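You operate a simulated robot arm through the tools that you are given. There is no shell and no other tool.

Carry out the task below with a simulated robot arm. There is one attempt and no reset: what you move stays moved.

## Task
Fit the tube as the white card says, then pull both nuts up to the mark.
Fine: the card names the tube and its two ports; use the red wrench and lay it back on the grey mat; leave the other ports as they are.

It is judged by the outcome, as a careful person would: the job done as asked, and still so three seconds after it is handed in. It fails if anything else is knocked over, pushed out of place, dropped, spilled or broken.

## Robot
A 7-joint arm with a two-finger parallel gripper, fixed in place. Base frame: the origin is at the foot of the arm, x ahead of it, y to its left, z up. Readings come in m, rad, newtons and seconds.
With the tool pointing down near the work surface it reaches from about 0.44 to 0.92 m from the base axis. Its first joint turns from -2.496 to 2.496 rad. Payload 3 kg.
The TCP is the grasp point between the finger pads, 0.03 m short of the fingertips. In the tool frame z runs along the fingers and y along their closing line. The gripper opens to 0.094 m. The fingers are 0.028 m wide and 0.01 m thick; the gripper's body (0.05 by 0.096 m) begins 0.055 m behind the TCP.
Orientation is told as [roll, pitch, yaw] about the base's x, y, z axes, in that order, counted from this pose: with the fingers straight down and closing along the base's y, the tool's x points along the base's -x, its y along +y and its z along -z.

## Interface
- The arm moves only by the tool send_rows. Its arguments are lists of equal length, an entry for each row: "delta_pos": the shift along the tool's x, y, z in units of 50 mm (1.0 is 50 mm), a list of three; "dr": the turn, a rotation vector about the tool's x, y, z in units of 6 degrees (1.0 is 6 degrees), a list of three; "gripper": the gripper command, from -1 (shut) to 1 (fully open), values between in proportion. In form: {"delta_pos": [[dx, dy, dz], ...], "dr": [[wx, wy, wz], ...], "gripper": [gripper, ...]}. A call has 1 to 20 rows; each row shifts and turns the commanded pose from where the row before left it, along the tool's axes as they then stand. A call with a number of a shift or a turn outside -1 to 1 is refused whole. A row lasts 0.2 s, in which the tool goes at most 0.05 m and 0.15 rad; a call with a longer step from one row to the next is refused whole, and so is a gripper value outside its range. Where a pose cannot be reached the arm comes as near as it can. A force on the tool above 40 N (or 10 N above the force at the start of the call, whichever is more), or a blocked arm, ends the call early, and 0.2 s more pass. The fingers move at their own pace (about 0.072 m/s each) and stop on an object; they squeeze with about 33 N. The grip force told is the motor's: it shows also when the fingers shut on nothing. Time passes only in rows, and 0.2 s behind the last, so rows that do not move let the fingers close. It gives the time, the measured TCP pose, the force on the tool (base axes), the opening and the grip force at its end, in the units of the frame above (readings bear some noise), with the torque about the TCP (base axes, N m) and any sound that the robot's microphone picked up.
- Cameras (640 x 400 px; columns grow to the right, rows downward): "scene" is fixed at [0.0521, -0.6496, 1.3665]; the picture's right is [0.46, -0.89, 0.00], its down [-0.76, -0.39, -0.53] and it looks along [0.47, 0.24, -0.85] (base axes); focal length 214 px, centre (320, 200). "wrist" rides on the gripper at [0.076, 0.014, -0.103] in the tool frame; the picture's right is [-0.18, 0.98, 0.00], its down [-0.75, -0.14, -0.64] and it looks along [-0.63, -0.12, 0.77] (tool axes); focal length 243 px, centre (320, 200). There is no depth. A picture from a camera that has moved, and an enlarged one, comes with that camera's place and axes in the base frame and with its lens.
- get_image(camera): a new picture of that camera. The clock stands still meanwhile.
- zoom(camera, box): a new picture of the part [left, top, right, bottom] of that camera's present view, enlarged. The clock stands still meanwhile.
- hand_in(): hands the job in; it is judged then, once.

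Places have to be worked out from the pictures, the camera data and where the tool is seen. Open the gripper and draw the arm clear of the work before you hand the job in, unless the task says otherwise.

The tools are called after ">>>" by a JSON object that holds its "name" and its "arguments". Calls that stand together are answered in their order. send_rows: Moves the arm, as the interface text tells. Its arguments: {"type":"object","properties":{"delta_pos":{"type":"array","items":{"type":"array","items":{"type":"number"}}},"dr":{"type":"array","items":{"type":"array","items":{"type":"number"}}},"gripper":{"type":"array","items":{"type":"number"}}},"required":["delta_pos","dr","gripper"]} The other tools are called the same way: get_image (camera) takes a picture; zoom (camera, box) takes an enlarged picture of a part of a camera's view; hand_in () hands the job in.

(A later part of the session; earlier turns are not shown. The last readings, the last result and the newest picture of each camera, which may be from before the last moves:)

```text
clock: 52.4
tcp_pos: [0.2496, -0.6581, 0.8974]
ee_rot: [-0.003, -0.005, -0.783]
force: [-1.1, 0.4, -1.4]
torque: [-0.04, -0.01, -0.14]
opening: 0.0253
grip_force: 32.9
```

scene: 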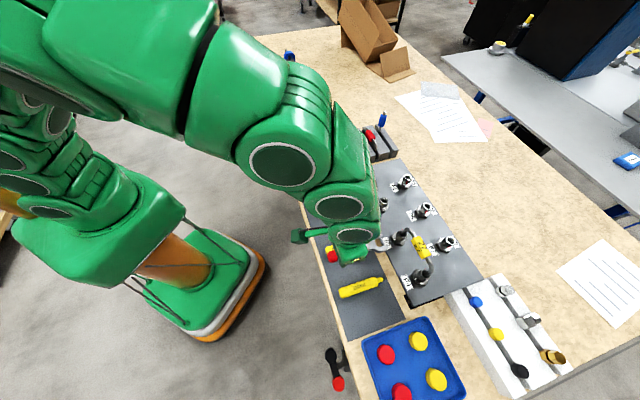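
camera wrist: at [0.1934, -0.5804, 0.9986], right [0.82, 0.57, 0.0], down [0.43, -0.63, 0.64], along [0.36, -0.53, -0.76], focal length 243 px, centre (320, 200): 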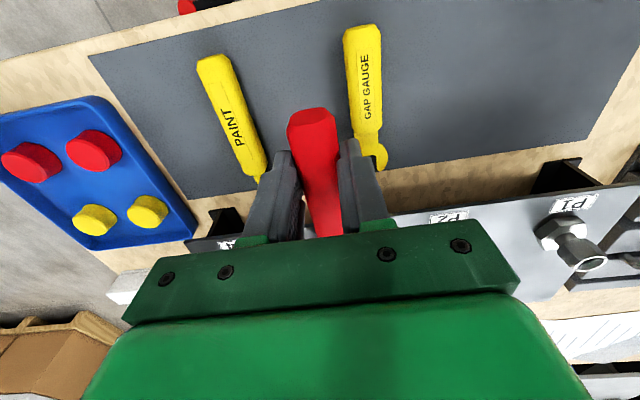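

The rubbing has gone. I advance until the throat meets the nut.

>>> {"name": "send_rows", "arguments": {"delta_pos": [[-0.06, 0, 0], [-0.06, 0, 0], [-0.04, 0, 0], [0, 0, 0]], "dr": [[0, 0, 0], [0, 0, 0], [0, 0, 0], [0, 0, 0]], "gripper": [-1, -1, -1, -1]}}

>>> {"name": "zoom", "arguments": {"camera": "scene", "box": [390, 226, 410, 242]}}

```text
clock: 53.4
tcp_pos: [0.2535, -0.6622, 0.8968]
ee_rot: [-0.003, -0.002, -0.786]
force: [-22.0, 16.8, 6.9]
torque: [-0.09, 0.05, -0.38]
opening: 0.0253
grip_force: 33.0
```

```text
16.00 times, centred on (400, 234) of scene
camera zoom: at [0.0521, -0.6496, 1.3665], right [0.46, -0.89, 0.0], down [-0.76, -0.39, -0.53], along [0.47, 0.24, -0.85], focal length 3432 px, centre (-960, -344)
```

zoom: 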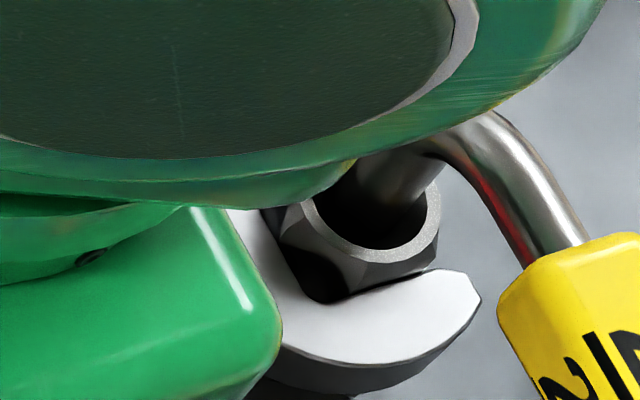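

Seated: the throat contacts with ~27 N along -b. I back off 2.5 mm of command to relieve that, then try a first 12° of clockwise turn about the nut axis, watching the forces.

>>> {"name": "send_rows", "arguments": {"delta_pos": [[0.05, 0, 0], [-0.0077, 0.106, 0], [-0.0077, 0.106, 0], [-0.0077, 0.106, 0], [-0.0077, 0.106, 0], [0, 0, 0]], "dr": [[0, 0, 0], [0, 0, 0.5], [0, 0, 0.5], [0, 0, 0.5], [0, 0, 0.5], [0, 0, 0]], "gripper": [-1, -1, -1, -1, -1, -1]}}

>>> {"name": "get_image", "arguments": {"camera": "scene"}}

>>> {"name": "zoom", "arguments": {"camera": "scene", "box": [390, 226, 410, 242]}}

```text
clock: 54.8
tcp_pos: [0.2706, -0.6491, 0.8967]
ee_rot: [0.0, -0.005, -0.993]
force: [-1.6, -0.1, -1.0]
torque: [0.09, 0.09, -0.21]
opening: 0.0254
grip_force: 32.6
```

```text
taken
```

scene: 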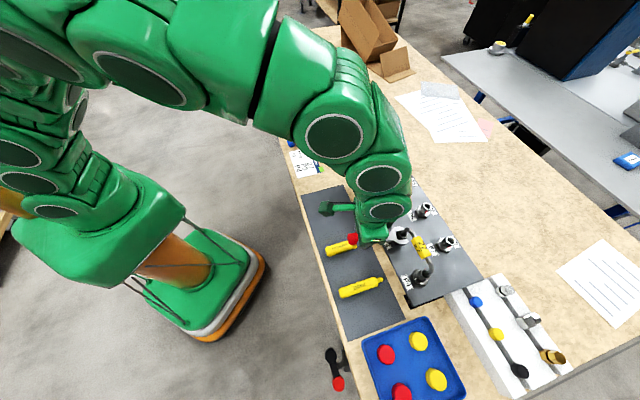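

```text
16.00 times, centred on (400, 234) of scene
camera zoom: at [0.0521, -0.6496, 1.3665], right [0.46, -0.89, 0.0], down [-0.76, -0.39, -0.53], along [0.47, 0.24, -0.85], focal length 3432 px, centre (-960, -344)
```

zoom: 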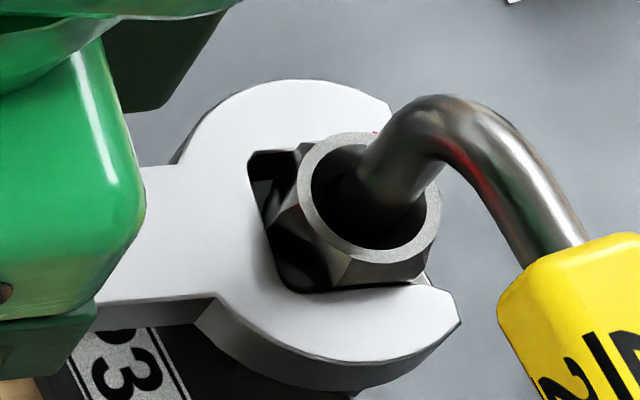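

The wrench swung 12° with little force. I go on another 24° and check that the nut follows.

>>> {"name": "send_rows", "arguments": {"delta_pos": [[-0.0154, 0.212, 0], [-0.0154, 0.212, 0], [-0.0154, 0.212, 0], [-0.0154, 0.212, 0], [0, 0, 0]], "dr": [[0, 0, 1], [0, 0, 1], [0, 0, 1], [0, 0, 1], [0, 0, 0]], "gripper": [-1, -1, -1, -1, -1]}}

>>> {"name": "zoom", "arguments": {"camera": "scene", "box": [390, 226, 410, 242]}}

>>> {"name": "get_image", "arguments": {"camera": "wrist"}}

```text
clock: 56.0
tcp_pos: [0.3104, -0.6338, 0.8964]
ee_rot: [0.002, -0.003, -1.414]
force: [-4.2, -1.9, -1.7]
torque: [0.05, 0.17, -0.45]
opening: 0.025
grip_force: 32.8
```

```text
16.00 times, centred on (400, 234) of scene
camera zoom: at [0.0521, -0.6496, 1.3665], right [0.46, -0.89, 0.0], down [-0.76, -0.39, -0.53], along [0.47, 0.24, -0.85], focal length 3432 px, centre (-960, -344)
```

zoom: 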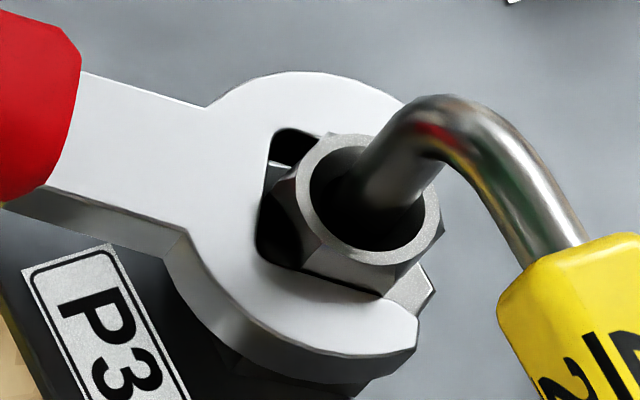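

```text
taken
camera wrist: at [0.3122, -0.5561, 0.9995], right [1.0, -0.03, 0.0], down [-0.02, -0.76, 0.64], along [-0.02, -0.64, -0.76], focal length 243 px, centre (320, 200)
```

wrist: 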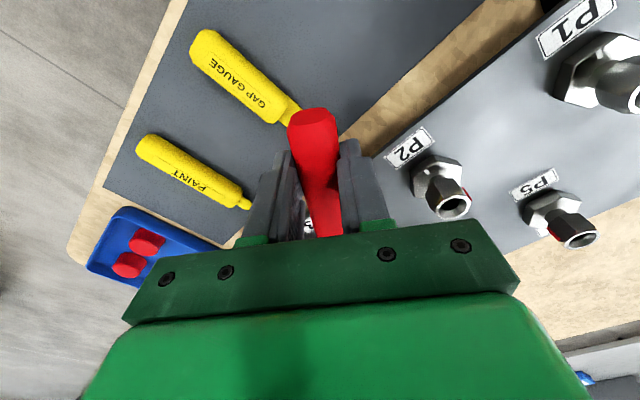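

The nut's flats stay square with the jaws, so it is turning. I do the last 24° of this stroke; finger clearance to P2 should still be over 1 cm.

>>> {"name": "send_rows", "arguments": {"delta_pos": [[-0.0154, 0.212, 0], [-0.0154, 0.212, 0], [-0.0154, 0.212, 0], [-0.0154, 0.212, 0], [0, 0, 0]], "dr": [[0, 0, 1], [0, 0, 1], [0, 0, 1], [0, 0, 1], [0, 0, 0]], "gripper": [-1, -1, -1, -1, -1]}}

>>> {"name": "zoom", "arguments": {"camera": "scene", "box": [390, 226, 410, 242]}}

>>> {"name": "get_image", "arguments": {"camera": "wrist"}}

```text
clock: 57.2
tcp_pos: [0.3528, -0.6372, 0.8967]
ee_rot: [0.003, -0.001, -1.832]
force: [-0.8, 16.5, -0.6]
torque: [0.38, 0.05, -0.5]
opening: 0.0251
grip_force: 32.7
```

```text
16.00 times, centred on (400, 234) of scene
camera zoom: at [0.0521, -0.6496, 1.3665], right [0.46, -0.89, 0.0], down [-0.76, -0.39, -0.53], along [0.47, 0.24, -0.85], focal length 3432 px, centre (-960, -344)
```

zoom: 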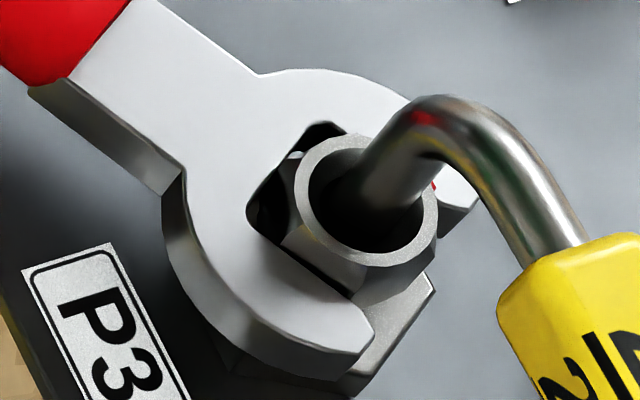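

```text
taken
camera wrist: at [0.3856, -0.5669, 0.9998], right [0.9, -0.43, 0.0], down [-0.33, -0.69, 0.64], along [-0.28, -0.58, -0.77], focal length 243 px, centre (320, 200)
```

wrist: 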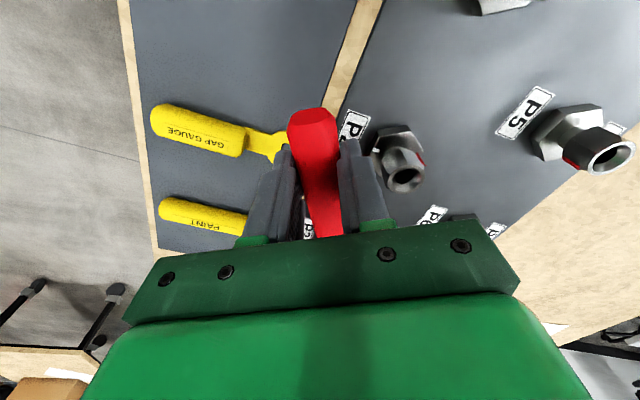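

The red line has moved 60° and now shows on the far side. I withdraw the wrench along its own axis, clear of the nut.

>>> {"name": "send_rows", "arguments": {"delta_pos": [[0.03, 0, 0], [0.15, 0, 0], [0.2, 0, 0], [0.2, 0, 0], [0.22, 0, 0], [0, 0, 0]], "dr": [[0, 0, 0], [0, 0, 0], [0, 0, 0], [0, 0, 0], [0, 0, 0], [0, 0, 0]], "gripper": [-1, -1, -1, -1, -1, -1]}}

>>> {"name": "zoom", "arguments": {"camera": "scene", "box": [385, 221, 415, 245]}}

>>> {"name": "get_image", "arguments": {"camera": "scene"}}

```text
clock: 58.6
tcp_pos: [0.3628, -0.5989, 0.8966]
ee_rot: [0.002, -0.004, -1.831]
force: [-0.6, -0.7, -1.5]
torque: [0.0, -0.02, 0.02]
opening: 0.0251
grip_force: 33.1
```

```text
16.00 times, centred on (400, 233) of scene
camera zoom: at [0.0521, -0.6496, 1.3665], right [0.46, -0.89, 0.0], down [-0.76, -0.39, -0.53], along [0.47, 0.24, -0.85], focal length 3432 px, centre (-960, -328)
```

zoom: 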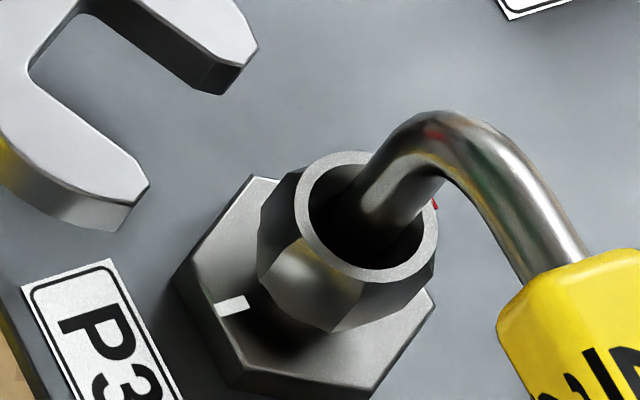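

```text
taken
```

scene: 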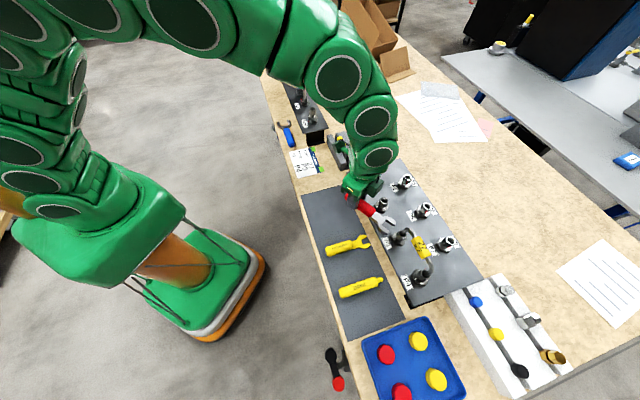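

The wrench is clear and the hex again presents a corner toward the robot. I swing the wrench around the nut at this larger radius by 120° to start the next stroke from the P4 side, first half now.

>>> {"name": "send_rows", "arguments": {"delta_pos": [[-0.014, -0.293, 0], [-0.014, -0.293, 0], [-0.014, -0.293, 0], [-0.014, -0.293, 0], [-0.014, -0.293, 0], [-0.014, -0.293, 0], [-0.014, -0.293, 0], [-0.014, -0.293, 0], [-0.014, -0.293, 0], [-0.014, -0.293, 0], [0, 0, 0]], "dr": [[0, 0, -1], [0, 0, -1], [0, 0, -1], [0, 0, -1], [0, 0, -1], [0, 0, -1], [0, 0, -1], [0, 0, -1], [0, 0, -1], [0, 0, -1], [0, 0, 0]], "gripper": [-1, -1, -1, -1, -1, -1, -1, -1, -1, -1, -1]}}

>>> {"name": "send_rows", "arguments": {"delta_pos": [[-0.014, -0.293, 0], [-0.014, -0.293, 0], [-0.014, -0.293, 0], [-0.014, -0.293, 0], [-0.014, -0.293, 0], [0, 0, 0]], "dr": [[0, 0, -1], [0, 0, -1], [0, 0, -1], [0, 0, -1], [0, 0, -1], [0, 0, 0]], "gripper": [-1, -1, -1, -1, -1, -1]}}

>>> {"name": "get_image", "arguments": {"camera": "scene"}}

>>> {"name": "get_image", "arguments": {"camera": "wrist"}}

```text
clock: 61.0
tcp_pos: [0.2268, -0.6361, 0.8969]
ee_rot: [-0.001, -0.004, -0.784]
force: [-0.3, -0.1, -1.0]
torque: [0.01, 0.03, 0.01]
opening: 0.0251
grip_force: 32.6
```

```text
clock: 62.4
tcp_pos: [0.1917, -0.6976, 0.8967]
ee_rot: [-0.004, -0.003, -0.259]
force: [-0.2, -1.5, -1.3]
torque: [0.0, 0.05, -0.03]
opening: 0.0255
grip_force: 32.6
```

```text
taken
```

scene: 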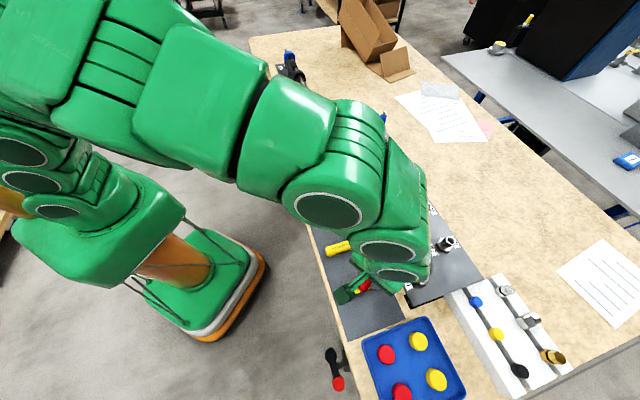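

```text
taken
camera wrist: at [0.1213, -0.663, 0.9984], right [0.43, 0.9, 0.0], down [0.69, -0.33, 0.64], along [0.58, -0.28, -0.76], focal length 243 px, centre (320, 200)
```

wrist: 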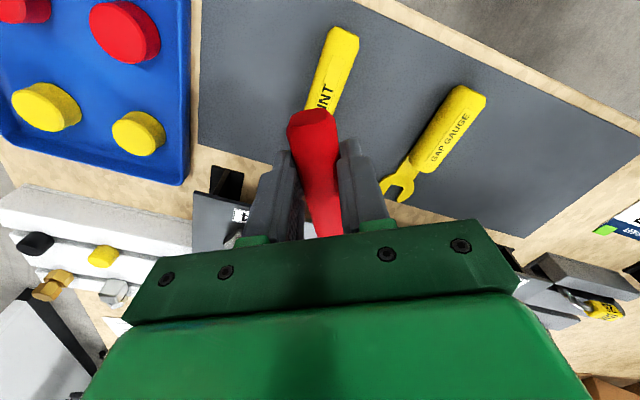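

From this side the arm hides the nuts from the scene camera, so I'll use repeated 60° strokes from the square approach, which I can see. I swing back to square in front of P3.

>>> {"name": "send_rows", "arguments": {"delta_pos": [[-0.0168, 0.2927, 0], [-0.0168, 0.2927, 0], [-0.0168, 0.2927, 0], [-0.0168, 0.2927, 0], [-0.0168, 0.2927, 0], [0, 0, 0]], "dr": [[0, 0, 1], [0, 0, 1], [0, 0, 1], [0, 0, 1], [0, 0, 1], [0, 0, 0]], "gripper": [-1, -1, -1, -1, -1, -1]}}

>>> {"name": "zoom", "arguments": {"camera": "scene", "box": [380, 221, 415, 249]}}

```text
clock: 63.8
tcp_pos: [0.2261, -0.6344, 0.8972]
ee_rot: [-0.001, -0.004, -0.785]
force: [-0.1, 0.1, -1.9]
torque: [0.0, 0.02, -0.01]
opening: 0.0253
grip_force: 33.3
```

```text
14.29 times, centred on (398, 235) of scene
camera zoom: at [0.0521, -0.6496, 1.3665], right [0.46, -0.89, 0.0], down [-0.76, -0.39, -0.53], along [0.47, 0.24, -0.85], focal length 3064 px, centre (-787, -300)
```

zoom: 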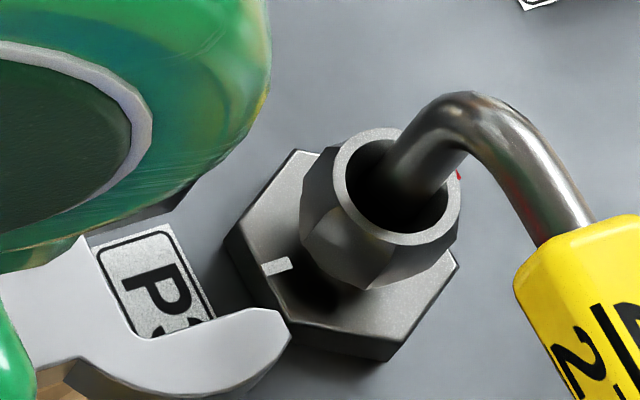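

Back square with TCP a matching the earlier engaged line. I slide on again: 39 mm to contact, slowing at the end.

>>> {"name": "send_rows", "arguments": {"delta_pos": [[-0.15, 0, 0], [-0.15, 0, 0], [-0.12, 0, 0], [-0.1, 0, 0], [-0.1, 0, 0], [-0.08, 0, 0], [-0.06, 0, 0], [0, 0, 0]], "dr": [[0, 0, 0], [0, 0, 0], [0, 0, 0], [0, 0, 0], [0, 0, 0], [0, 0, 0], [0, 0, 0], [0, 0, 0]], "gripper": [-1, -1, -1, -1, -1, -1, -1, -1]}}

>>> {"name": "zoom", "arguments": {"camera": "scene", "box": [390, 226, 410, 242]}}

```text
clock: 65.6
tcp_pos: [0.2532, -0.663, 0.8968]
ee_rot: [-0.002, -0.005, -0.783]
force: [-8.3, -3.7, -1.6]
torque: [-0.09, 0.24, -0.9]
opening: 0.0253
grip_force: 33.3
```

```text
16.00 times, centred on (400, 234) of scene
camera zoom: at [0.0521, -0.6496, 1.3665], right [0.46, -0.89, 0.0], down [-0.76, -0.39, -0.53], along [0.47, 0.24, -0.85], focal length 3432 px, centre (-960, -344)
```

zoom: 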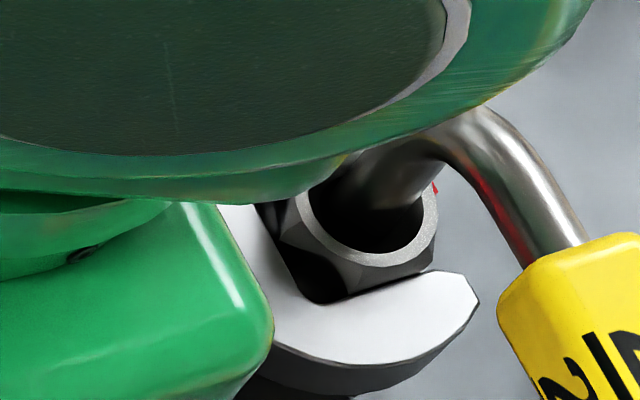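

Engaged again. I turn the second 60° stroke.

>>> {"name": "send_rows", "arguments": {"delta_pos": [[0.01, 0, 0], [-0.012, 0.21, 0], [-0.012, 0.21, 0], [-0.012, 0.21, 0], [-0.012, 0.21, 0], [-0.012, 0.21, 0], [-0.012, 0.21, 0], [-0.012, 0.21, 0], [-0.012, 0.21, 0], [-0.012, 0.21, 0], [-0.012, 0.21, 0], [0, 0, 0]], "dr": [[0, 0, 0], [0, 0, 1], [0, 0, 1], [0, 0, 1], [0, 0, 1], [0, 0, 1], [0, 0, 1], [0, 0, 1], [0, 0, 1], [0, 0, 1], [0, 0, 1], [0, 0, 0]], "gripper": [-1, -1, -1, -1, -1, -1, -1, -1, -1, -1, -1, -1]}}

>>> {"name": "zoom", "arguments": {"camera": "scene", "box": [390, 226, 410, 242]}}

```text
clock: 68.2
tcp_pos: [0.3507, -0.6363, 0.897]
ee_rot: [0.002, -0.002, -1.832]
force: [1.7, -0.3, -1.9]
torque: [0.13, -0.1, 0.28]
opening: 0.0255
grip_force: 33.1
```

```text
16.00 times, centred on (400, 234) of scene
camera zoom: at [0.0521, -0.6496, 1.3665], right [0.46, -0.89, 0.0], down [-0.76, -0.39, -0.53], along [0.47, 0.24, -0.85], focal length 3432 px, centre (-960, -344)
```

zoom: 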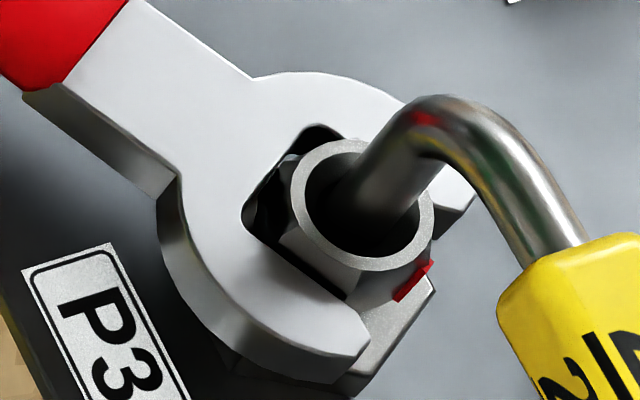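

The red line is now at about 120° turned. I withdraw, swing back to square, and look.

>>> {"name": "send_rows", "arguments": {"delta_pos": [[0.15, 0, 0], [0.2, 0, 0], [0.2, 0, 0], [0.25, 0, 0], [0, 0, 0], [-0.0142, -0.2938, 0], [-0.0142, -0.2938, 0], [-0.0142, -0.2938, 0], [-0.0142, -0.2938, 0], [-0.0142, -0.2938, 0], [-0.0142, -0.2938, 0], [-0.0142, -0.2938, 0], [-0.0142, -0.2938, 0], [-0.0142, -0.2938, 0], [-0.0142, -0.2938, 0], [0, 0, 0]], "dr": [[0, 0, 0], [0, 0, 0], [0, 0, 0], [0, 0, 0], [0, 0, 0], [0, 0, -1], [0, 0, -1], [0, 0, -1], [0, 0, -1], [0, 0, -1], [0, 0, -1], [0, 0, -1], [0, 0, -1], [0, 0, -1], [0, 0, -1], [0, 0, 0]], "gripper": [-1, -1, -1, -1, -1, -1, -1, -1, -1, -1, -1, -1, -1, -1, -1, -1]}}

>>> {"name": "zoom", "arguments": {"camera": "scene", "box": [380, 221, 415, 249]}}

```text
clock: 71.6
tcp_pos: [0.2262, -0.6335, 0.8959]
ee_rot: [-0.002, -0.003, -0.782]
force: [-0.2, -0.4, -2.5]
torque: [0.05, 0.04, 0.02]
opening: 0.025
grip_force: 32.8
```

```text
14.29 times, centred on (398, 235) of scene
camera zoom: at [0.0521, -0.6496, 1.3665], right [0.46, -0.89, 0.0], down [-0.76, -0.39, -0.53], along [0.47, 0.24, -0.85], focal length 3064 px, centre (-787, -300)
```

zoom: 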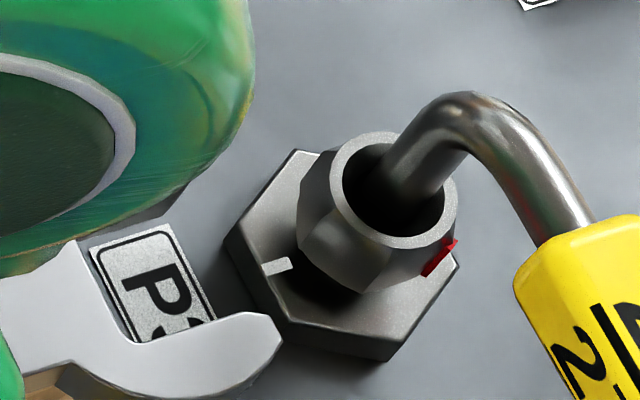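

The red line is plain to see on a hex corner at about 209°. I engage for the third stroke and turn 60°.

>>> {"name": "send_rows", "arguments": {"delta_pos": [[-0.15, -0.015, 0], [-0.15, 0, 0], [-0.12, 0, 0], [-0.1, 0, 0], [-0.1, 0, 0], [-0.08, 0, 0], [-0.07, 0, 0], [0, 0, 0]], "dr": [[0, 0, 0], [0, 0, 0], [0, 0, 0], [0, 0, 0], [0, 0, 0], [0, 0, 0], [0, 0, 0], [0, 0, 0]], "gripper": [-1, -1, -1, -1, -1, -1, -1, -1]}}

>>> {"name": "zoom", "arguments": {"camera": "scene", "box": [390, 226, 410, 242]}}

```text
clock: 73.4
tcp_pos: [0.2505, -0.6617, 0.897]
ee_rot: [0.0, -0.004, -0.784]
force: [-2.4, -1.8, -0.9]
torque: [-0.11, 0.0, -0.31]
opening: 0.0253
grip_force: 32.9
```

```text
16.00 times, centred on (400, 234) of scene
camera zoom: at [0.0521, -0.6496, 1.3665], right [0.46, -0.89, 0.0], down [-0.76, -0.39, -0.53], along [0.47, 0.24, -0.85], focal length 3432 px, centre (-960, -344)
```

zoom: 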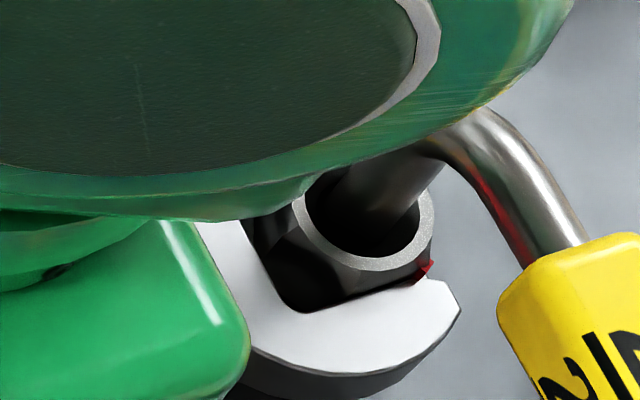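

It is about 2.5 mm short of the throat; I advance a touch and then turn.

>>> {"name": "send_rows", "arguments": {"delta_pos": [[-0.04, 0, 0], [0, 0, 0], [-0.012, 0.21, 0], [-0.012, 0.21, 0], [-0.012, 0.21, 0], [-0.012, 0.21, 0], [-0.012, 0.21, 0], [0, 0, 0]], "dr": [[0, 0, 0], [0, 0, 0], [0, 0, 1], [0, 0, 1], [0, 0, 1], [0, 0, 1], [0, 0, 1], [0, 0, 0]], "gripper": [-1, -1, -1, -1, -1, -1, -1, -1]}}

>>> {"name": "zoom", "arguments": {"camera": "scene", "box": [390, 226, 410, 242]}}

```text
clock: 75.2
tcp_pos: [0.2984, -0.6369, 0.8977]
ee_rot: [0.001, -0.005, -1.309]
force: [3.7, -3.5, -5.4]
torque: [0.31, 0.04, 0.25]
opening: 0.0254
grip_force: 33.3
```

```text
16.00 times, centred on (400, 234) of scene
camera zoom: at [0.0521, -0.6496, 1.3665], right [0.46, -0.89, 0.0], down [-0.76, -0.39, -0.53], along [0.47, 0.24, -0.85], focal length 3432 px, centre (-960, -344)
```

zoom: 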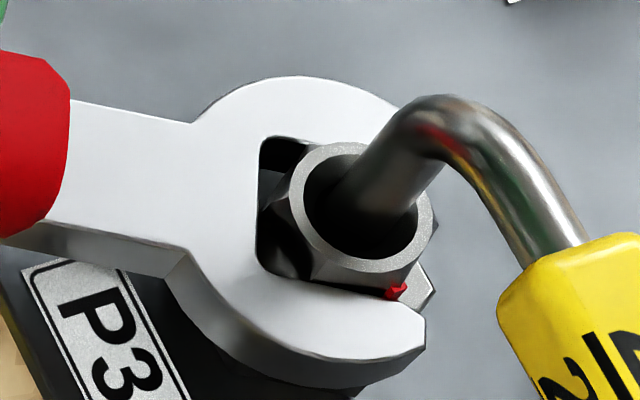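

The nut follows well. I complete the other 30° of this stroke.

>>> {"name": "send_rows", "arguments": {"delta_pos": [[-0.012, 0.21, 0], [-0.012, 0.21, 0], [-0.012, 0.21, 0], [-0.012, 0.21, 0], [-0.012, 0.21, 0], [0, 0, 0]], "dr": [[0, 0, 1], [0, 0, 1], [0, 0, 1], [0, 0, 1], [0, 0, 1], [0, 0, 0]], "gripper": [-1, -1, -1, -1, -1, -1]}}

>>> {"name": "zoom", "arguments": {"camera": "scene", "box": [390, 226, 410, 242]}}

```text
clock: 76.6
tcp_pos: [0.3498, -0.6366, 0.8975]
ee_rot: [0.002, -0.001, -1.832]
force: [9.1, 15.6, -6.5]
torque: [0.95, -0.34, 0.71]
opening: 0.0254
grip_force: 33.0
```

```text
16.00 times, centred on (400, 234) of scene
camera zoom: at [0.0521, -0.6496, 1.3665], right [0.46, -0.89, 0.0], down [-0.76, -0.39, -0.53], along [0.47, 0.24, -0.85], focal length 3432 px, centre (-960, -344)
```

zoom: 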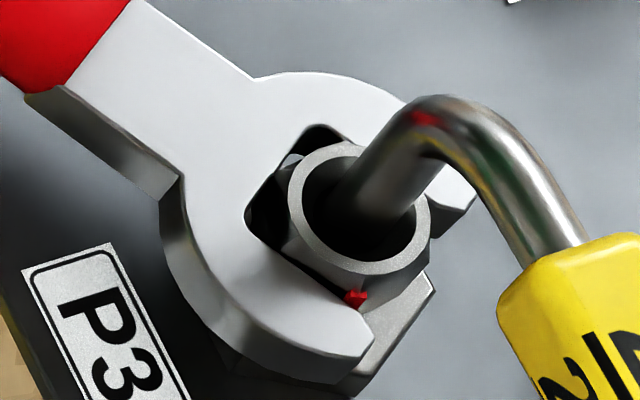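

180° turned; the red line is now at about 149°, one flat short of the white line. I withdraw, swing back and look.

>>> {"name": "send_rows", "arguments": {"delta_pos": [[0.15, 0, 0], [0.2, 0, 0], [0.2, 0, 0], [0.25, 0, 0], [0, 0, 0], [-0.0142, -0.2938, 0], [-0.0142, -0.2938, 0], [-0.0142, -0.2938, 0], [-0.0142, -0.2938, 0], [-0.0142, -0.2938, 0], [-0.0142, -0.2938, 0], [-0.0142, -0.2938, 0], [-0.0142, -0.2938, 0], [-0.0142, -0.2938, 0], [-0.0142, -0.2938, 0], [0, 0, 0]], "dr": [[0, 0, 0], [0, 0, 0], [0, 0, 0], [0, 0, 0], [0, 0, 0], [0, 0, -1], [0, 0, -1], [0, 0, -1], [0, 0, -1], [0, 0, -1], [0, 0, -1], [0, 0, -1], [0, 0, -1], [0, 0, -1], [0, 0, -1], [0, 0, 0]], "gripper": [-1, -1, -1, -1, -1, -1, -1, -1, -1, -1, -1, -1, -1, -1, -1, -1]}}

>>> {"name": "zoom", "arguments": {"camera": "scene", "box": [385, 221, 415, 245]}}

>>> {"name": "zoom", "arguments": {"camera": "scene", "box": [375, 221, 410, 249]}}

```text
clock: 80.0
tcp_pos: [0.2244, -0.6336, 0.8977]
ee_rot: [-0.001, -0.004, -0.782]
force: [0.0, -0.2, -0.9]
torque: [0.01, 0.02, 0.0]
opening: 0.0253
grip_force: 33.0
```

```text
16.00 times, centred on (400, 233) of scene
camera zoom: at [0.0521, -0.6496, 1.3665], right [0.46, -0.89, 0.0], down [-0.76, -0.39, -0.53], along [0.47, 0.24, -0.85], focal length 3432 px, centre (-960, -328)
```

zoom: 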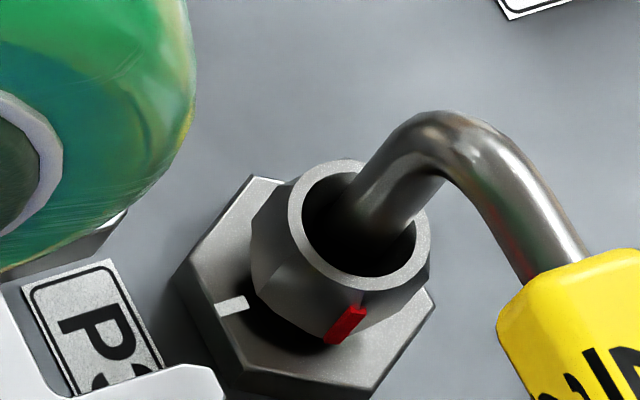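

```text
14.29 times, centred on (392, 235) of scene
camera zoom: at [0.0521, -0.6496, 1.3665], right [0.46, -0.89, 0.0], down [-0.76, -0.39, -0.53], along [0.47, 0.24, -0.85], focal length 3064 px, centre (-716, -300)
```

zoom: 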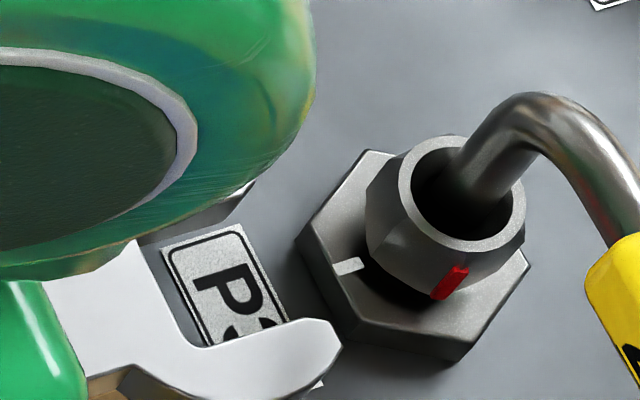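

The red line (about 150°) is one flat from the white line (about 90°), as reckoned. I engage for the last stroke on P3.

>>> {"name": "send_rows", "arguments": {"delta_pos": [[-0.15, -0.005, 0], [-0.15, 0, 0], [-0.12, 0, 0], [-0.1, 0, 0], [-0.1, 0, 0], [-0.08, 0, 0], [-0.08, 0, 0], [0, 0, 0]], "dr": [[0, 0, 0], [0, 0, 0], [0, 0, 0], [0, 0, 0], [0, 0, 0], [0, 0, 0], [0, 0, 0], [0, 0, 0]], "gripper": [-1, -1, -1, -1, -1, -1, -1, -1]}}

>>> {"name": "zoom", "arguments": {"camera": "scene", "box": [390, 226, 410, 242]}}

```text
clock: 81.8
tcp_pos: [0.2519, -0.6619, 0.8973]
ee_rot: [0.0, 0.0, -0.784]
force: [-17.1, 8.3, -5.3]
torque: [0.65, 0.91, -0.38]
opening: 0.0253
grip_force: 33.3
```

```text
16.00 times, centred on (400, 234) of scene
camera zoom: at [0.0521, -0.6496, 1.3665], right [0.46, -0.89, 0.0], down [-0.76, -0.39, -0.53], along [0.47, 0.24, -0.85], focal length 3432 px, centre (-960, -344)
```

zoom: 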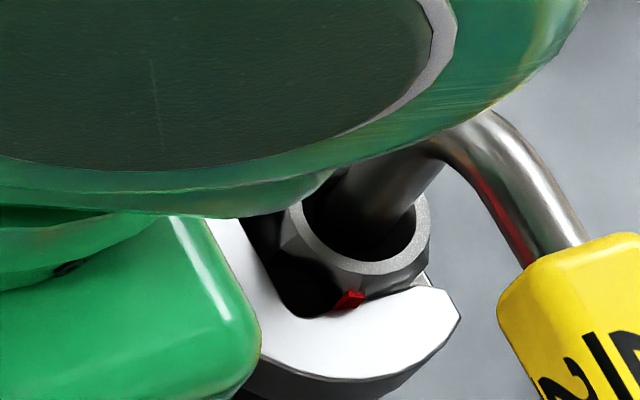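

There is some throat pressure and a slight downward load on the jaw, since the nut has come down a little. I relieve both slightly and re-read.

>>> {"name": "send_rows", "arguments": {"delta_pos": [[0.025, 0, 0.016], [0, 0, 0]], "dr": [[0, 0, 0], [0, 0, 0]], "gripper": [-1, -1]}}

```text
clock: 82.4
tcp_pos: [0.2514, -0.6616, 0.8961]
ee_rot: [0.001, -0.005, -0.784]
force: [-4.0, -2.8, 0.3]
torque: [-0.06, 0.11, -0.2]
opening: 0.0254
grip_force: 33.2
```

Forces are low again. I turn 48° of the last stroke and look.

>>> {"name": "send_rows", "arguments": {"delta_pos": [[-0.012, 0.212, 0], [-0.012, 0.212, 0], [-0.012, 0.212, 0], [-0.012, 0.212, 0], [-0.012, 0.212, 0], [-0.012, 0.212, 0], [-0.012, 0.212, 0], [-0.012, 0.212, 0], [0, 0, 0]], "dr": [[0, 0, 1], [0, 0, 1], [0, 0, 1], [0, 0, 1], [0, 0, 1], [0, 0, 1], [0, 0, 1], [0, 0, 1], [0, 0, 0]], "gripper": [-1, -1, -1, -1, -1, -1, -1, -1, -1]}}

>>> {"name": "zoom", "arguments": {"camera": "scene", "box": [390, 226, 410, 242]}}

```text
clock: 84.4
tcp_pos: [0.3295, -0.631, 0.8961]
ee_rot: [0.003, -0.002, -1.623]
force: [4.4, 20.7, 1.2]
torque: [0.56, -0.16, 0.9]
opening: 0.0253
grip_force: 32.6
```

```text
16.00 times, centred on (400, 234) of scene
camera zoom: at [0.0521, -0.6496, 1.3665], right [0.46, -0.89, 0.0], down [-0.76, -0.39, -0.53], along [0.47, 0.24, -0.85], focal length 3432 px, centre (-960, -344)
```

zoom: 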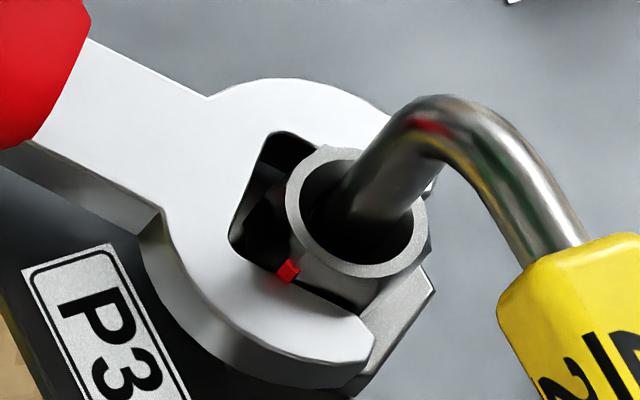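

The red line is at about 102–108° and coming round. I relieve the throat pressure and turn the remaining 12°.

>>> {"name": "send_rows", "arguments": {"delta_pos": [[0.03, 0, 0], [-0.006, 0.106, 0], [-0.006, 0.106, 0], [-0.006, 0.106, 0], [-0.006, 0.106, 0], [0, 0, 0]], "dr": [[0, 0, 0], [0, 0, 0.5], [0, 0, 0.5], [0, 0, 0.5], [0, 0, 0.5], [0, 0, 0]], "gripper": [-1, -1, -1, -1, -1, -1]}}

>>> {"name": "zoom", "arguments": {"camera": "scene", "box": [390, 226, 410, 242]}}

```text
clock: 85.8
tcp_pos: [0.3505, -0.6344, 0.8965]
ee_rot: [0.003, -0.005, -1.831]
force: [8.7, 12.8, -1.9]
torque: [0.51, -0.26, 1.11]
opening: 0.0253
grip_force: 32.6
```

```text
16.00 times, centred on (400, 234) of scene
camera zoom: at [0.0521, -0.6496, 1.3665], right [0.46, -0.89, 0.0], down [-0.76, -0.39, -0.53], along [0.47, 0.24, -0.85], focal length 3432 px, centre (-960, -344)
```

zoom: 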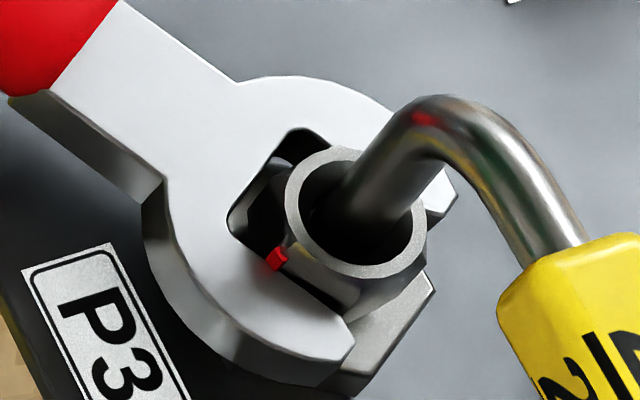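

I withdraw to see the red line against the white one.

>>> {"name": "send_rows", "arguments": {"delta_pos": [[0.15, 0, 0], [0.2, 0, 0], [0.2, 0, 0], [0.22, 0, 0], [0, 0, 0]], "dr": [[0, 0, 0], [0, 0, 0], [0, 0, 0], [0, 0, 0], [0, 0, 0]], "gripper": [-1, -1, -1, -1, -1]}}

>>> {"name": "zoom", "arguments": {"camera": "scene", "box": [390, 226, 410, 242]}}

>>> {"name": "zoom", "arguments": {"camera": "scene", "box": [295, 95, 315, 111]}}

```text
clock: 87.0
tcp_pos: [0.3584, -0.5976, 0.8959]
ee_rot: [0.002, -0.002, -1.832]
force: [-0.1, -0.5, -1.9]
torque: [0.05, 0.03, 0.04]
opening: 0.0251
grip_force: 33.4
```

```text
16.00 times, centred on (400, 234) of scene
camera zoom: at [0.0521, -0.6496, 1.3665], right [0.46, -0.89, 0.0], down [-0.76, -0.39, -0.53], along [0.47, 0.24, -0.85], focal length 3432 px, centre (-960, -344)
```

zoom: 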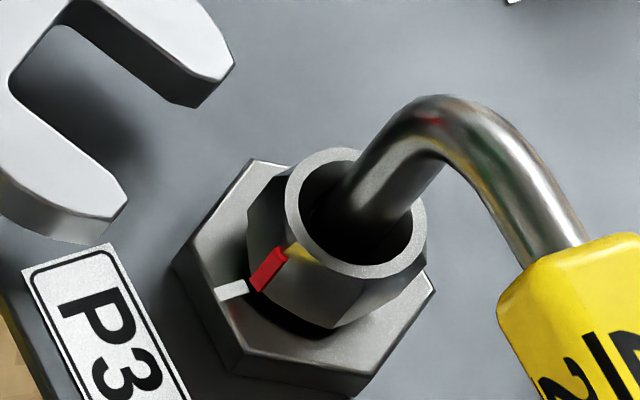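

```text
16.00 times, centred on (305, 103) of scene
camera zoom: at [0.0521, -0.6496, 1.3665], right [0.46, -0.89, 0.0], down [-0.76, -0.39, -0.53], along [0.47, 0.24, -0.85], focal length 3432 px, centre (560, 1752)
```

zoom: 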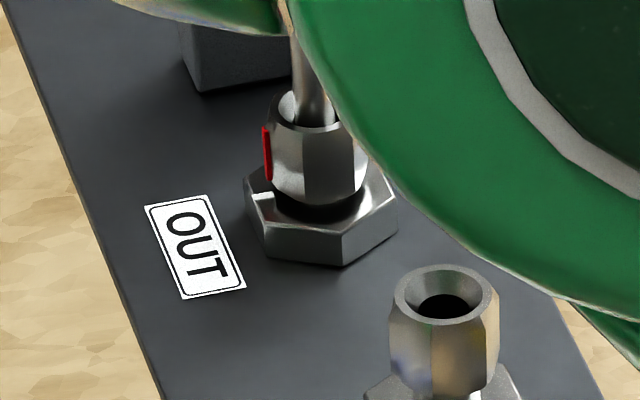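

The red line's lower end now sits almost against the white line, though perspective might hide a few degrees. I swing back, lift, and bring the wrist camera over P3 for a true top view.

>>> {"name": "send_rows", "arguments": {"delta_pos": [[-0.0142, -0.2938, 0], [-0.0142, -0.2938, 0], [-0.0142, -0.2938, 0], [-0.0142, -0.2938, 0], [-0.0142, -0.2938, 0], [-0.0142, -0.2938, 0], [-0.0142, -0.2938, 0], [-0.0142, -0.2938, 0], [-0.0142, -0.2938, 0], [-0.0142, -0.2938, 0], [0, 0, -0.7], [0, 0, -0.7], [0, 0, -0.7], [0, 0, 0]], "dr": [[0, 0, -1], [0, 0, -1], [0, 0, -1], [0, 0, -1], [0, 0, -1], [0, 0, -1], [0, 0, -1], [0, 0, -1], [0, 0, -1], [0, 0, -1], [0, 0, 0], [0, 0, 0], [0, 0, 0], [0, 0, 0]], "gripper": [-1, -1, -1, -1, -1, -1, -1, -1, -1, -1, -1, -1, -1, -1]}}

>>> {"name": "send_rows", "arguments": {"delta_pos": [[-0.7, 0, 0], [-0.7, 0, 0], [-0.7, 0, 0], [-0.7, 0, 0], [-0.4, 0, 0], [0, 0, 0]], "dr": [[0, 0, 0], [0, 0, 0], [0, 0, 0], [0, 0, 0], [0, 0, 0], [0, 0, 0]], "gripper": [-1, -1, -1, -1, -1, -1]}}

>>> {"name": "get_image", "arguments": {"camera": "wrist"}}

```text
clock: 90.0
tcp_pos: [0.2252, -0.6326, 1.0]
ee_rot: [-0.002, -0.004, -0.783]
force: [0.2, 0.0, -1.8]
torque: [0.05, 0.03, -0.01]
opening: 0.0251
grip_force: 33.0
```

```text
clock: 91.4
tcp_pos: [0.3391, -0.7443, 1.0015]
ee_rot: [0.0, -0.005, -0.784]
force: [-0.7, 0.3, -1.3]
torque: [0.03, 0.0, 0.02]
opening: 0.0252
grip_force: 33.3
```

```text
taken
camera wrist: at [0.2941, -0.6801, 1.1035], right [0.82, 0.57, 0.0], down [0.43, -0.63, 0.64], along [0.37, -0.53, -0.76], focal length 243 px, centre (320, 200)
```

wrist: 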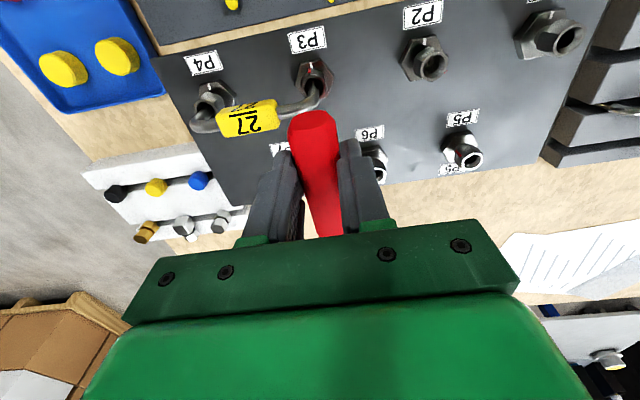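

Good top view. I zoom on P3, and on P4 for its starting angle.

>>> {"name": "zoom", "arguments": {"camera": "wrist", "box": [295, 55, 335, 95]}}

>>> {"name": "zoom", "arguments": {"camera": "wrist", "box": [190, 65, 240, 115]}}

```text
10.00 times, centred on (315, 75) of wrist
camera zoom: at [0.2941, -0.6801, 1.1035], right [0.82, 0.57, 0.0], down [0.43, -0.63, 0.64], along [0.37, -0.53, -0.76], focal length 2426 px, centre (370, 1450)
```

zoom: 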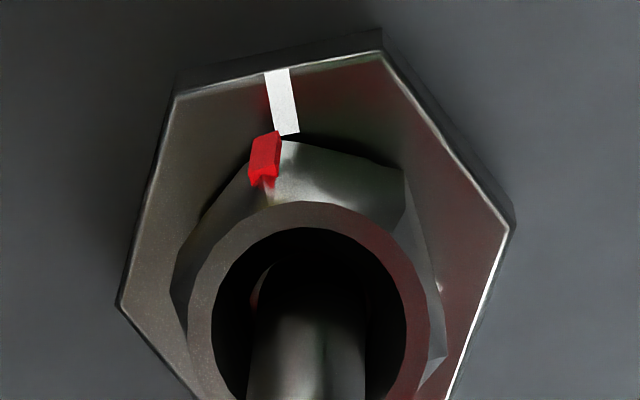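

```text
8.00 times, centred on (215, 90) of wrist
camera zoom: at [0.2941, -0.6801, 1.1035], right [0.82, 0.57, 0.0], down [0.43, -0.63, 0.64], along [0.37, -0.53, -0.76], focal length 1941 px, centre (1160, 1080)
```

zoom: 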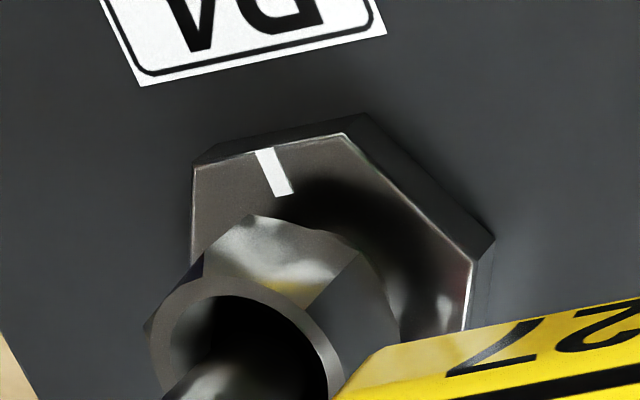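

From above, red is about 5° short of white — the wrench's initial slack. I return and re-engage P3 for a small extra turn.

>>> {"name": "send_rows", "arguments": {"delta_pos": [[0.7, -0.03, 0], [0.8, 0, 0], [0.8, 0, 0], [0.86, 0, 0], [0, 0, 0.7], [0, 0, 0.7], [0, 0, 0.7], [0, 0, 0]], "dr": [[0, 0, 0], [0, 0, 0], [0, 0, 0], [0, 0, 0], [0, 0, 0], [0, 0, 0], [0, 0, 0], [0, 0, 0]], "gripper": [-1, -1, -1, -1, -1, -1, -1, -1]}}

>>> {"name": "zoom", "arguments": {"camera": "scene", "box": [380, 221, 415, 249]}}

```text
clock: 93.2
tcp_pos: [0.2228, -0.6367, 0.8955]
ee_rot: [-0.002, -0.004, -0.783]
force: [1.0, -0.5, -1.5]
torque: [0.02, 0.05, 0.0]
opening: 0.0254
grip_force: 33.6
```

```text
14.29 times, centred on (398, 235) of scene
camera zoom: at [0.0521, -0.6496, 1.3665], right [0.46, -0.89, 0.0], down [-0.76, -0.39, -0.53], along [0.47, 0.24, -0.85], focal length 3064 px, centre (-787, -300)
```

zoom: 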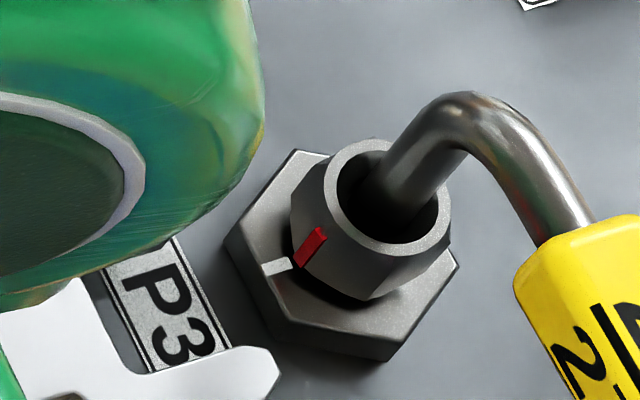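

The wrench stands about 4 mm too far to -a. I correct sideways and then slide on.

>>> {"name": "send_rows", "arguments": {"delta_pos": [[0, 0.084, 0], [0, 0, 0]], "dr": [[0, 0, 0], [0, 0, 0]], "gripper": [-1, -1]}}

>>> {"name": "zoom", "arguments": {"camera": "scene", "box": [380, 221, 415, 249]}}

```text
clock: 93.8
tcp_pos: [0.2264, -0.6327, 0.8946]
ee_rot: [-0.001, -0.002, -0.785]
force: [0.9, -0.7, -1.2]
torque: [0.04, 0.04, -0.01]
opening: 0.0252
grip_force: 32.9
```

```text
14.29 times, centred on (398, 235) of scene
camera zoom: at [0.0521, -0.6496, 1.3665], right [0.46, -0.89, 0.0], down [-0.76, -0.39, -0.53], along [0.47, 0.24, -0.85], focal length 3064 px, centre (-787, -300)
```

zoom: 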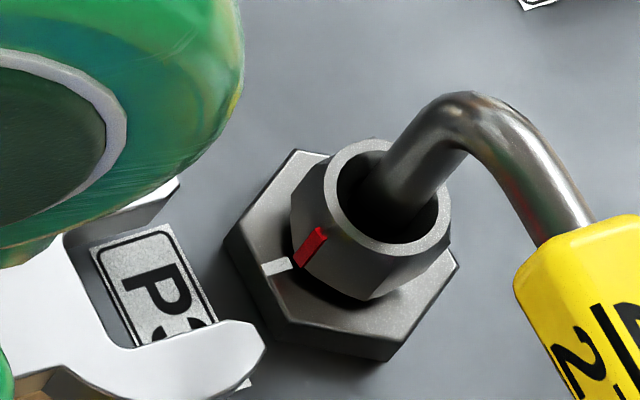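

Lined up again. I slide on, then turn only about 6–7°.

>>> {"name": "send_rows", "arguments": {"delta_pos": [[-0.15, -0.01, -0.02], [-0.15, 0, 0], [-0.12, 0, 0], [-0.1, 0, 0], [-0.1, 0, 0], [-0.08, 0, 0], [-0.05, 0, 0], [0, 0, 0]], "dr": [[0, 0, 0], [0, 0, 0], [0, 0, 0], [0, 0, 0], [0, 0, 0], [0, 0, 0], [0, 0, 0], [0, 0, 0]], "gripper": [-1, -1, -1, -1, -1, -1, -1, -1]}}

>>> {"name": "zoom", "arguments": {"camera": "scene", "box": [390, 226, 410, 242]}}

```text
clock: 94.9
tcp_pos: [0.2419, -0.6494, 0.8955]
ee_rot: [0.001, 0.003, -0.785]
force: [-1.4, 0.1, 2.5]
torque: [-0.36, -0.21, -0.21]
opening: 0.0251
grip_force: 33.3
stopped in row 5: the force on the tool passed its limit at 46 N (the readings are from after the stop); the commanded pose is now the measured one
```

```text
16.00 times, centred on (400, 234) of scene
camera zoom: at [0.0521, -0.6496, 1.3665], right [0.46, -0.89, 0.0], down [-0.76, -0.39, -0.53], along [0.47, 0.24, -0.85], focal length 3432 px, centre (-960, -344)
```

zoom: 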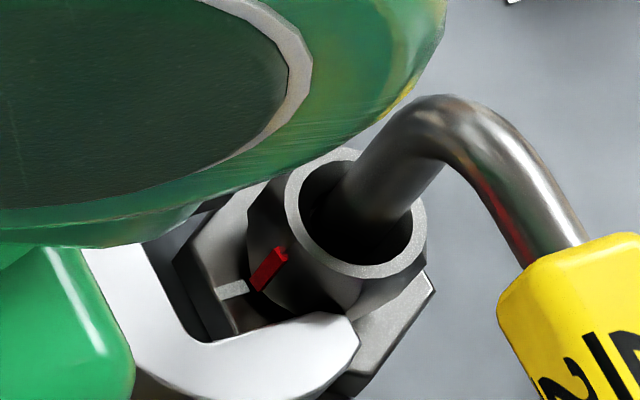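

The tips stubbed on the nut because the hex is ~5° off square to the wrench. I back off 8 mm, rotate the wrench 5° about the nut to match, and go in again.

>>> {"name": "send_rows", "arguments": {"delta_pos": [[0.16, 0, 0], [-0.0084, -0.22, 0], [0, 0, 0]], "dr": [[0, 0, 0], [0, 0, -0.83], [0, 0, 0]], "gripper": [-1, -1, -1]}}

>>> {"name": "zoom", "arguments": {"camera": "scene", "box": [390, 226, 410, 242]}}

```text
clock: 95.7
tcp_pos: [0.2303, -0.6518, 0.8962]
ee_rot: [0.001, 0.006, -0.697]
force: [-0.3, 0.7, -1.5]
torque: [0.03, 0.04, 0.01]
opening: 0.0253
grip_force: 33.1
```

```text
16.00 times, centred on (400, 234) of scene
camera zoom: at [0.0521, -0.6496, 1.3665], right [0.46, -0.89, 0.0], down [-0.76, -0.39, -0.53], along [0.47, 0.24, -0.85], focal length 3432 px, centre (-960, -344)
```

zoom: 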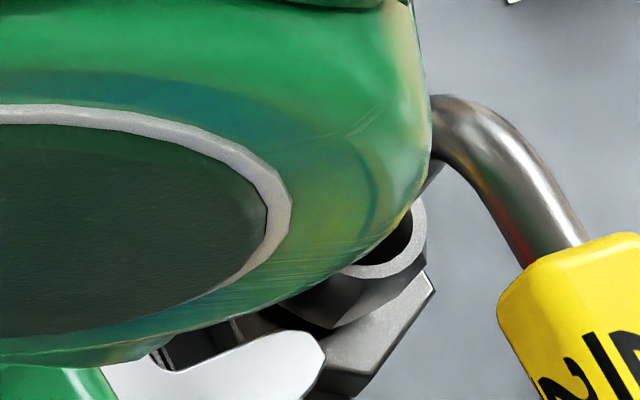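

The arm hides this approach. The same hex also accepts the wrench 60° further round, where the view is clear, so I back out and swing there.

>>> {"name": "send_rows", "arguments": {"delta_pos": [[0.28, 0, 0], [-0.0168, 0.2927, 0], [-0.0168, 0.2927, 0], [-0.0168, 0.2927, 0], [-0.0168, 0.2927, 0], [-0.0168, 0.2927, 0], [-0.0168, 0.2927, 0], [-0.0168, 0.2927, 0], [-0.0168, 0.2927, 0], [-0.0168, 0.2927, 0], [-0.0168, 0.2927, 0], [0, 0, 0]], "dr": [[0, 0, 0], [0, 0, 1], [0, 0, 1], [0, 0, 1], [0, 0, 1], [0, 0, 1], [0, 0, 1], [0, 0, 1], [0, 0, 1], [0, 0, 1], [0, 0, 1], [0, 0, 0]], "gripper": [-1, -1, -1, -1, -1, -1, -1, -1, -1, -1, -1, -1]}}

>>> {"name": "zoom", "arguments": {"camera": "scene", "box": [385, 221, 415, 245]}}

```text
clock: 98.3
tcp_pos: [0.3508, -0.5963, 0.8949]
ee_rot: [-0.004, 0.002, -1.748]
force: [0.0, -0.4, -0.9]
torque: [0.04, -0.03, -0.02]
opening: 0.0252
grip_force: 33.0
```

```text
16.00 times, centred on (400, 233) of scene
camera zoom: at [0.0521, -0.6496, 1.3665], right [0.46, -0.89, 0.0], down [-0.76, -0.39, -0.53], along [0.47, 0.24, -0.85], focal length 3432 px, centre (-960, -328)
```

zoom: 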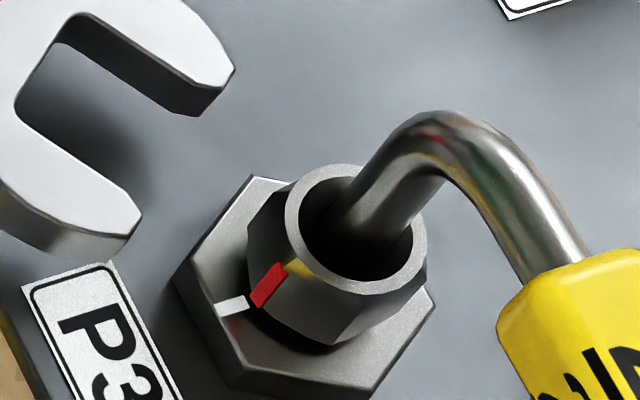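

I want a better reading of the mouth's centreline from this side, so I zoom on the jaws together with the nut.

>>> {"name": "zoom", "arguments": {"camera": "scene", "box": [372, 215, 412, 245]}}

>>> {"name": "zoom", "arguments": {"camera": "scene", "box": [375, 212, 405, 234]}}

```text
13.33 times, centred on (392, 230) of scene
camera zoom: at [0.0521, -0.6496, 1.3665], right [0.46, -0.89, 0.0], down [-0.76, -0.39, -0.53], along [0.47, 0.24, -0.85], focal length 2860 px, centre (-640, -200)
```

zoom: 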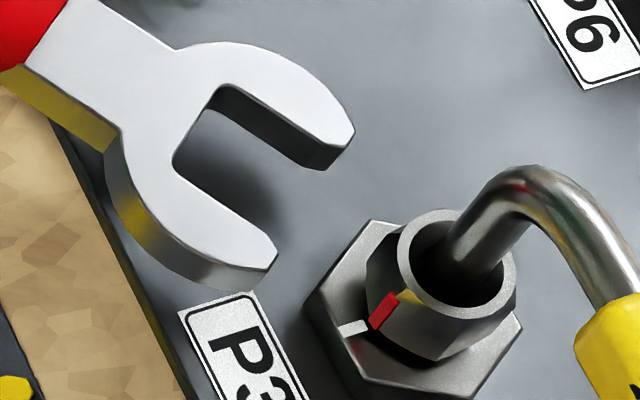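

```text
16.00 times, centred on (390, 223) of scene
camera zoom: at [0.0521, -0.6496, 1.3665], right [0.46, -0.89, 0.0], down [-0.76, -0.39, -0.53], along [0.47, 0.24, -0.85], focal length 3432 px, centre (-800, -168)
```

zoom: 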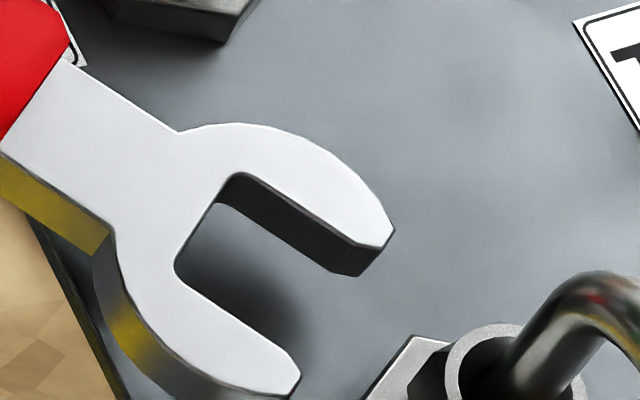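

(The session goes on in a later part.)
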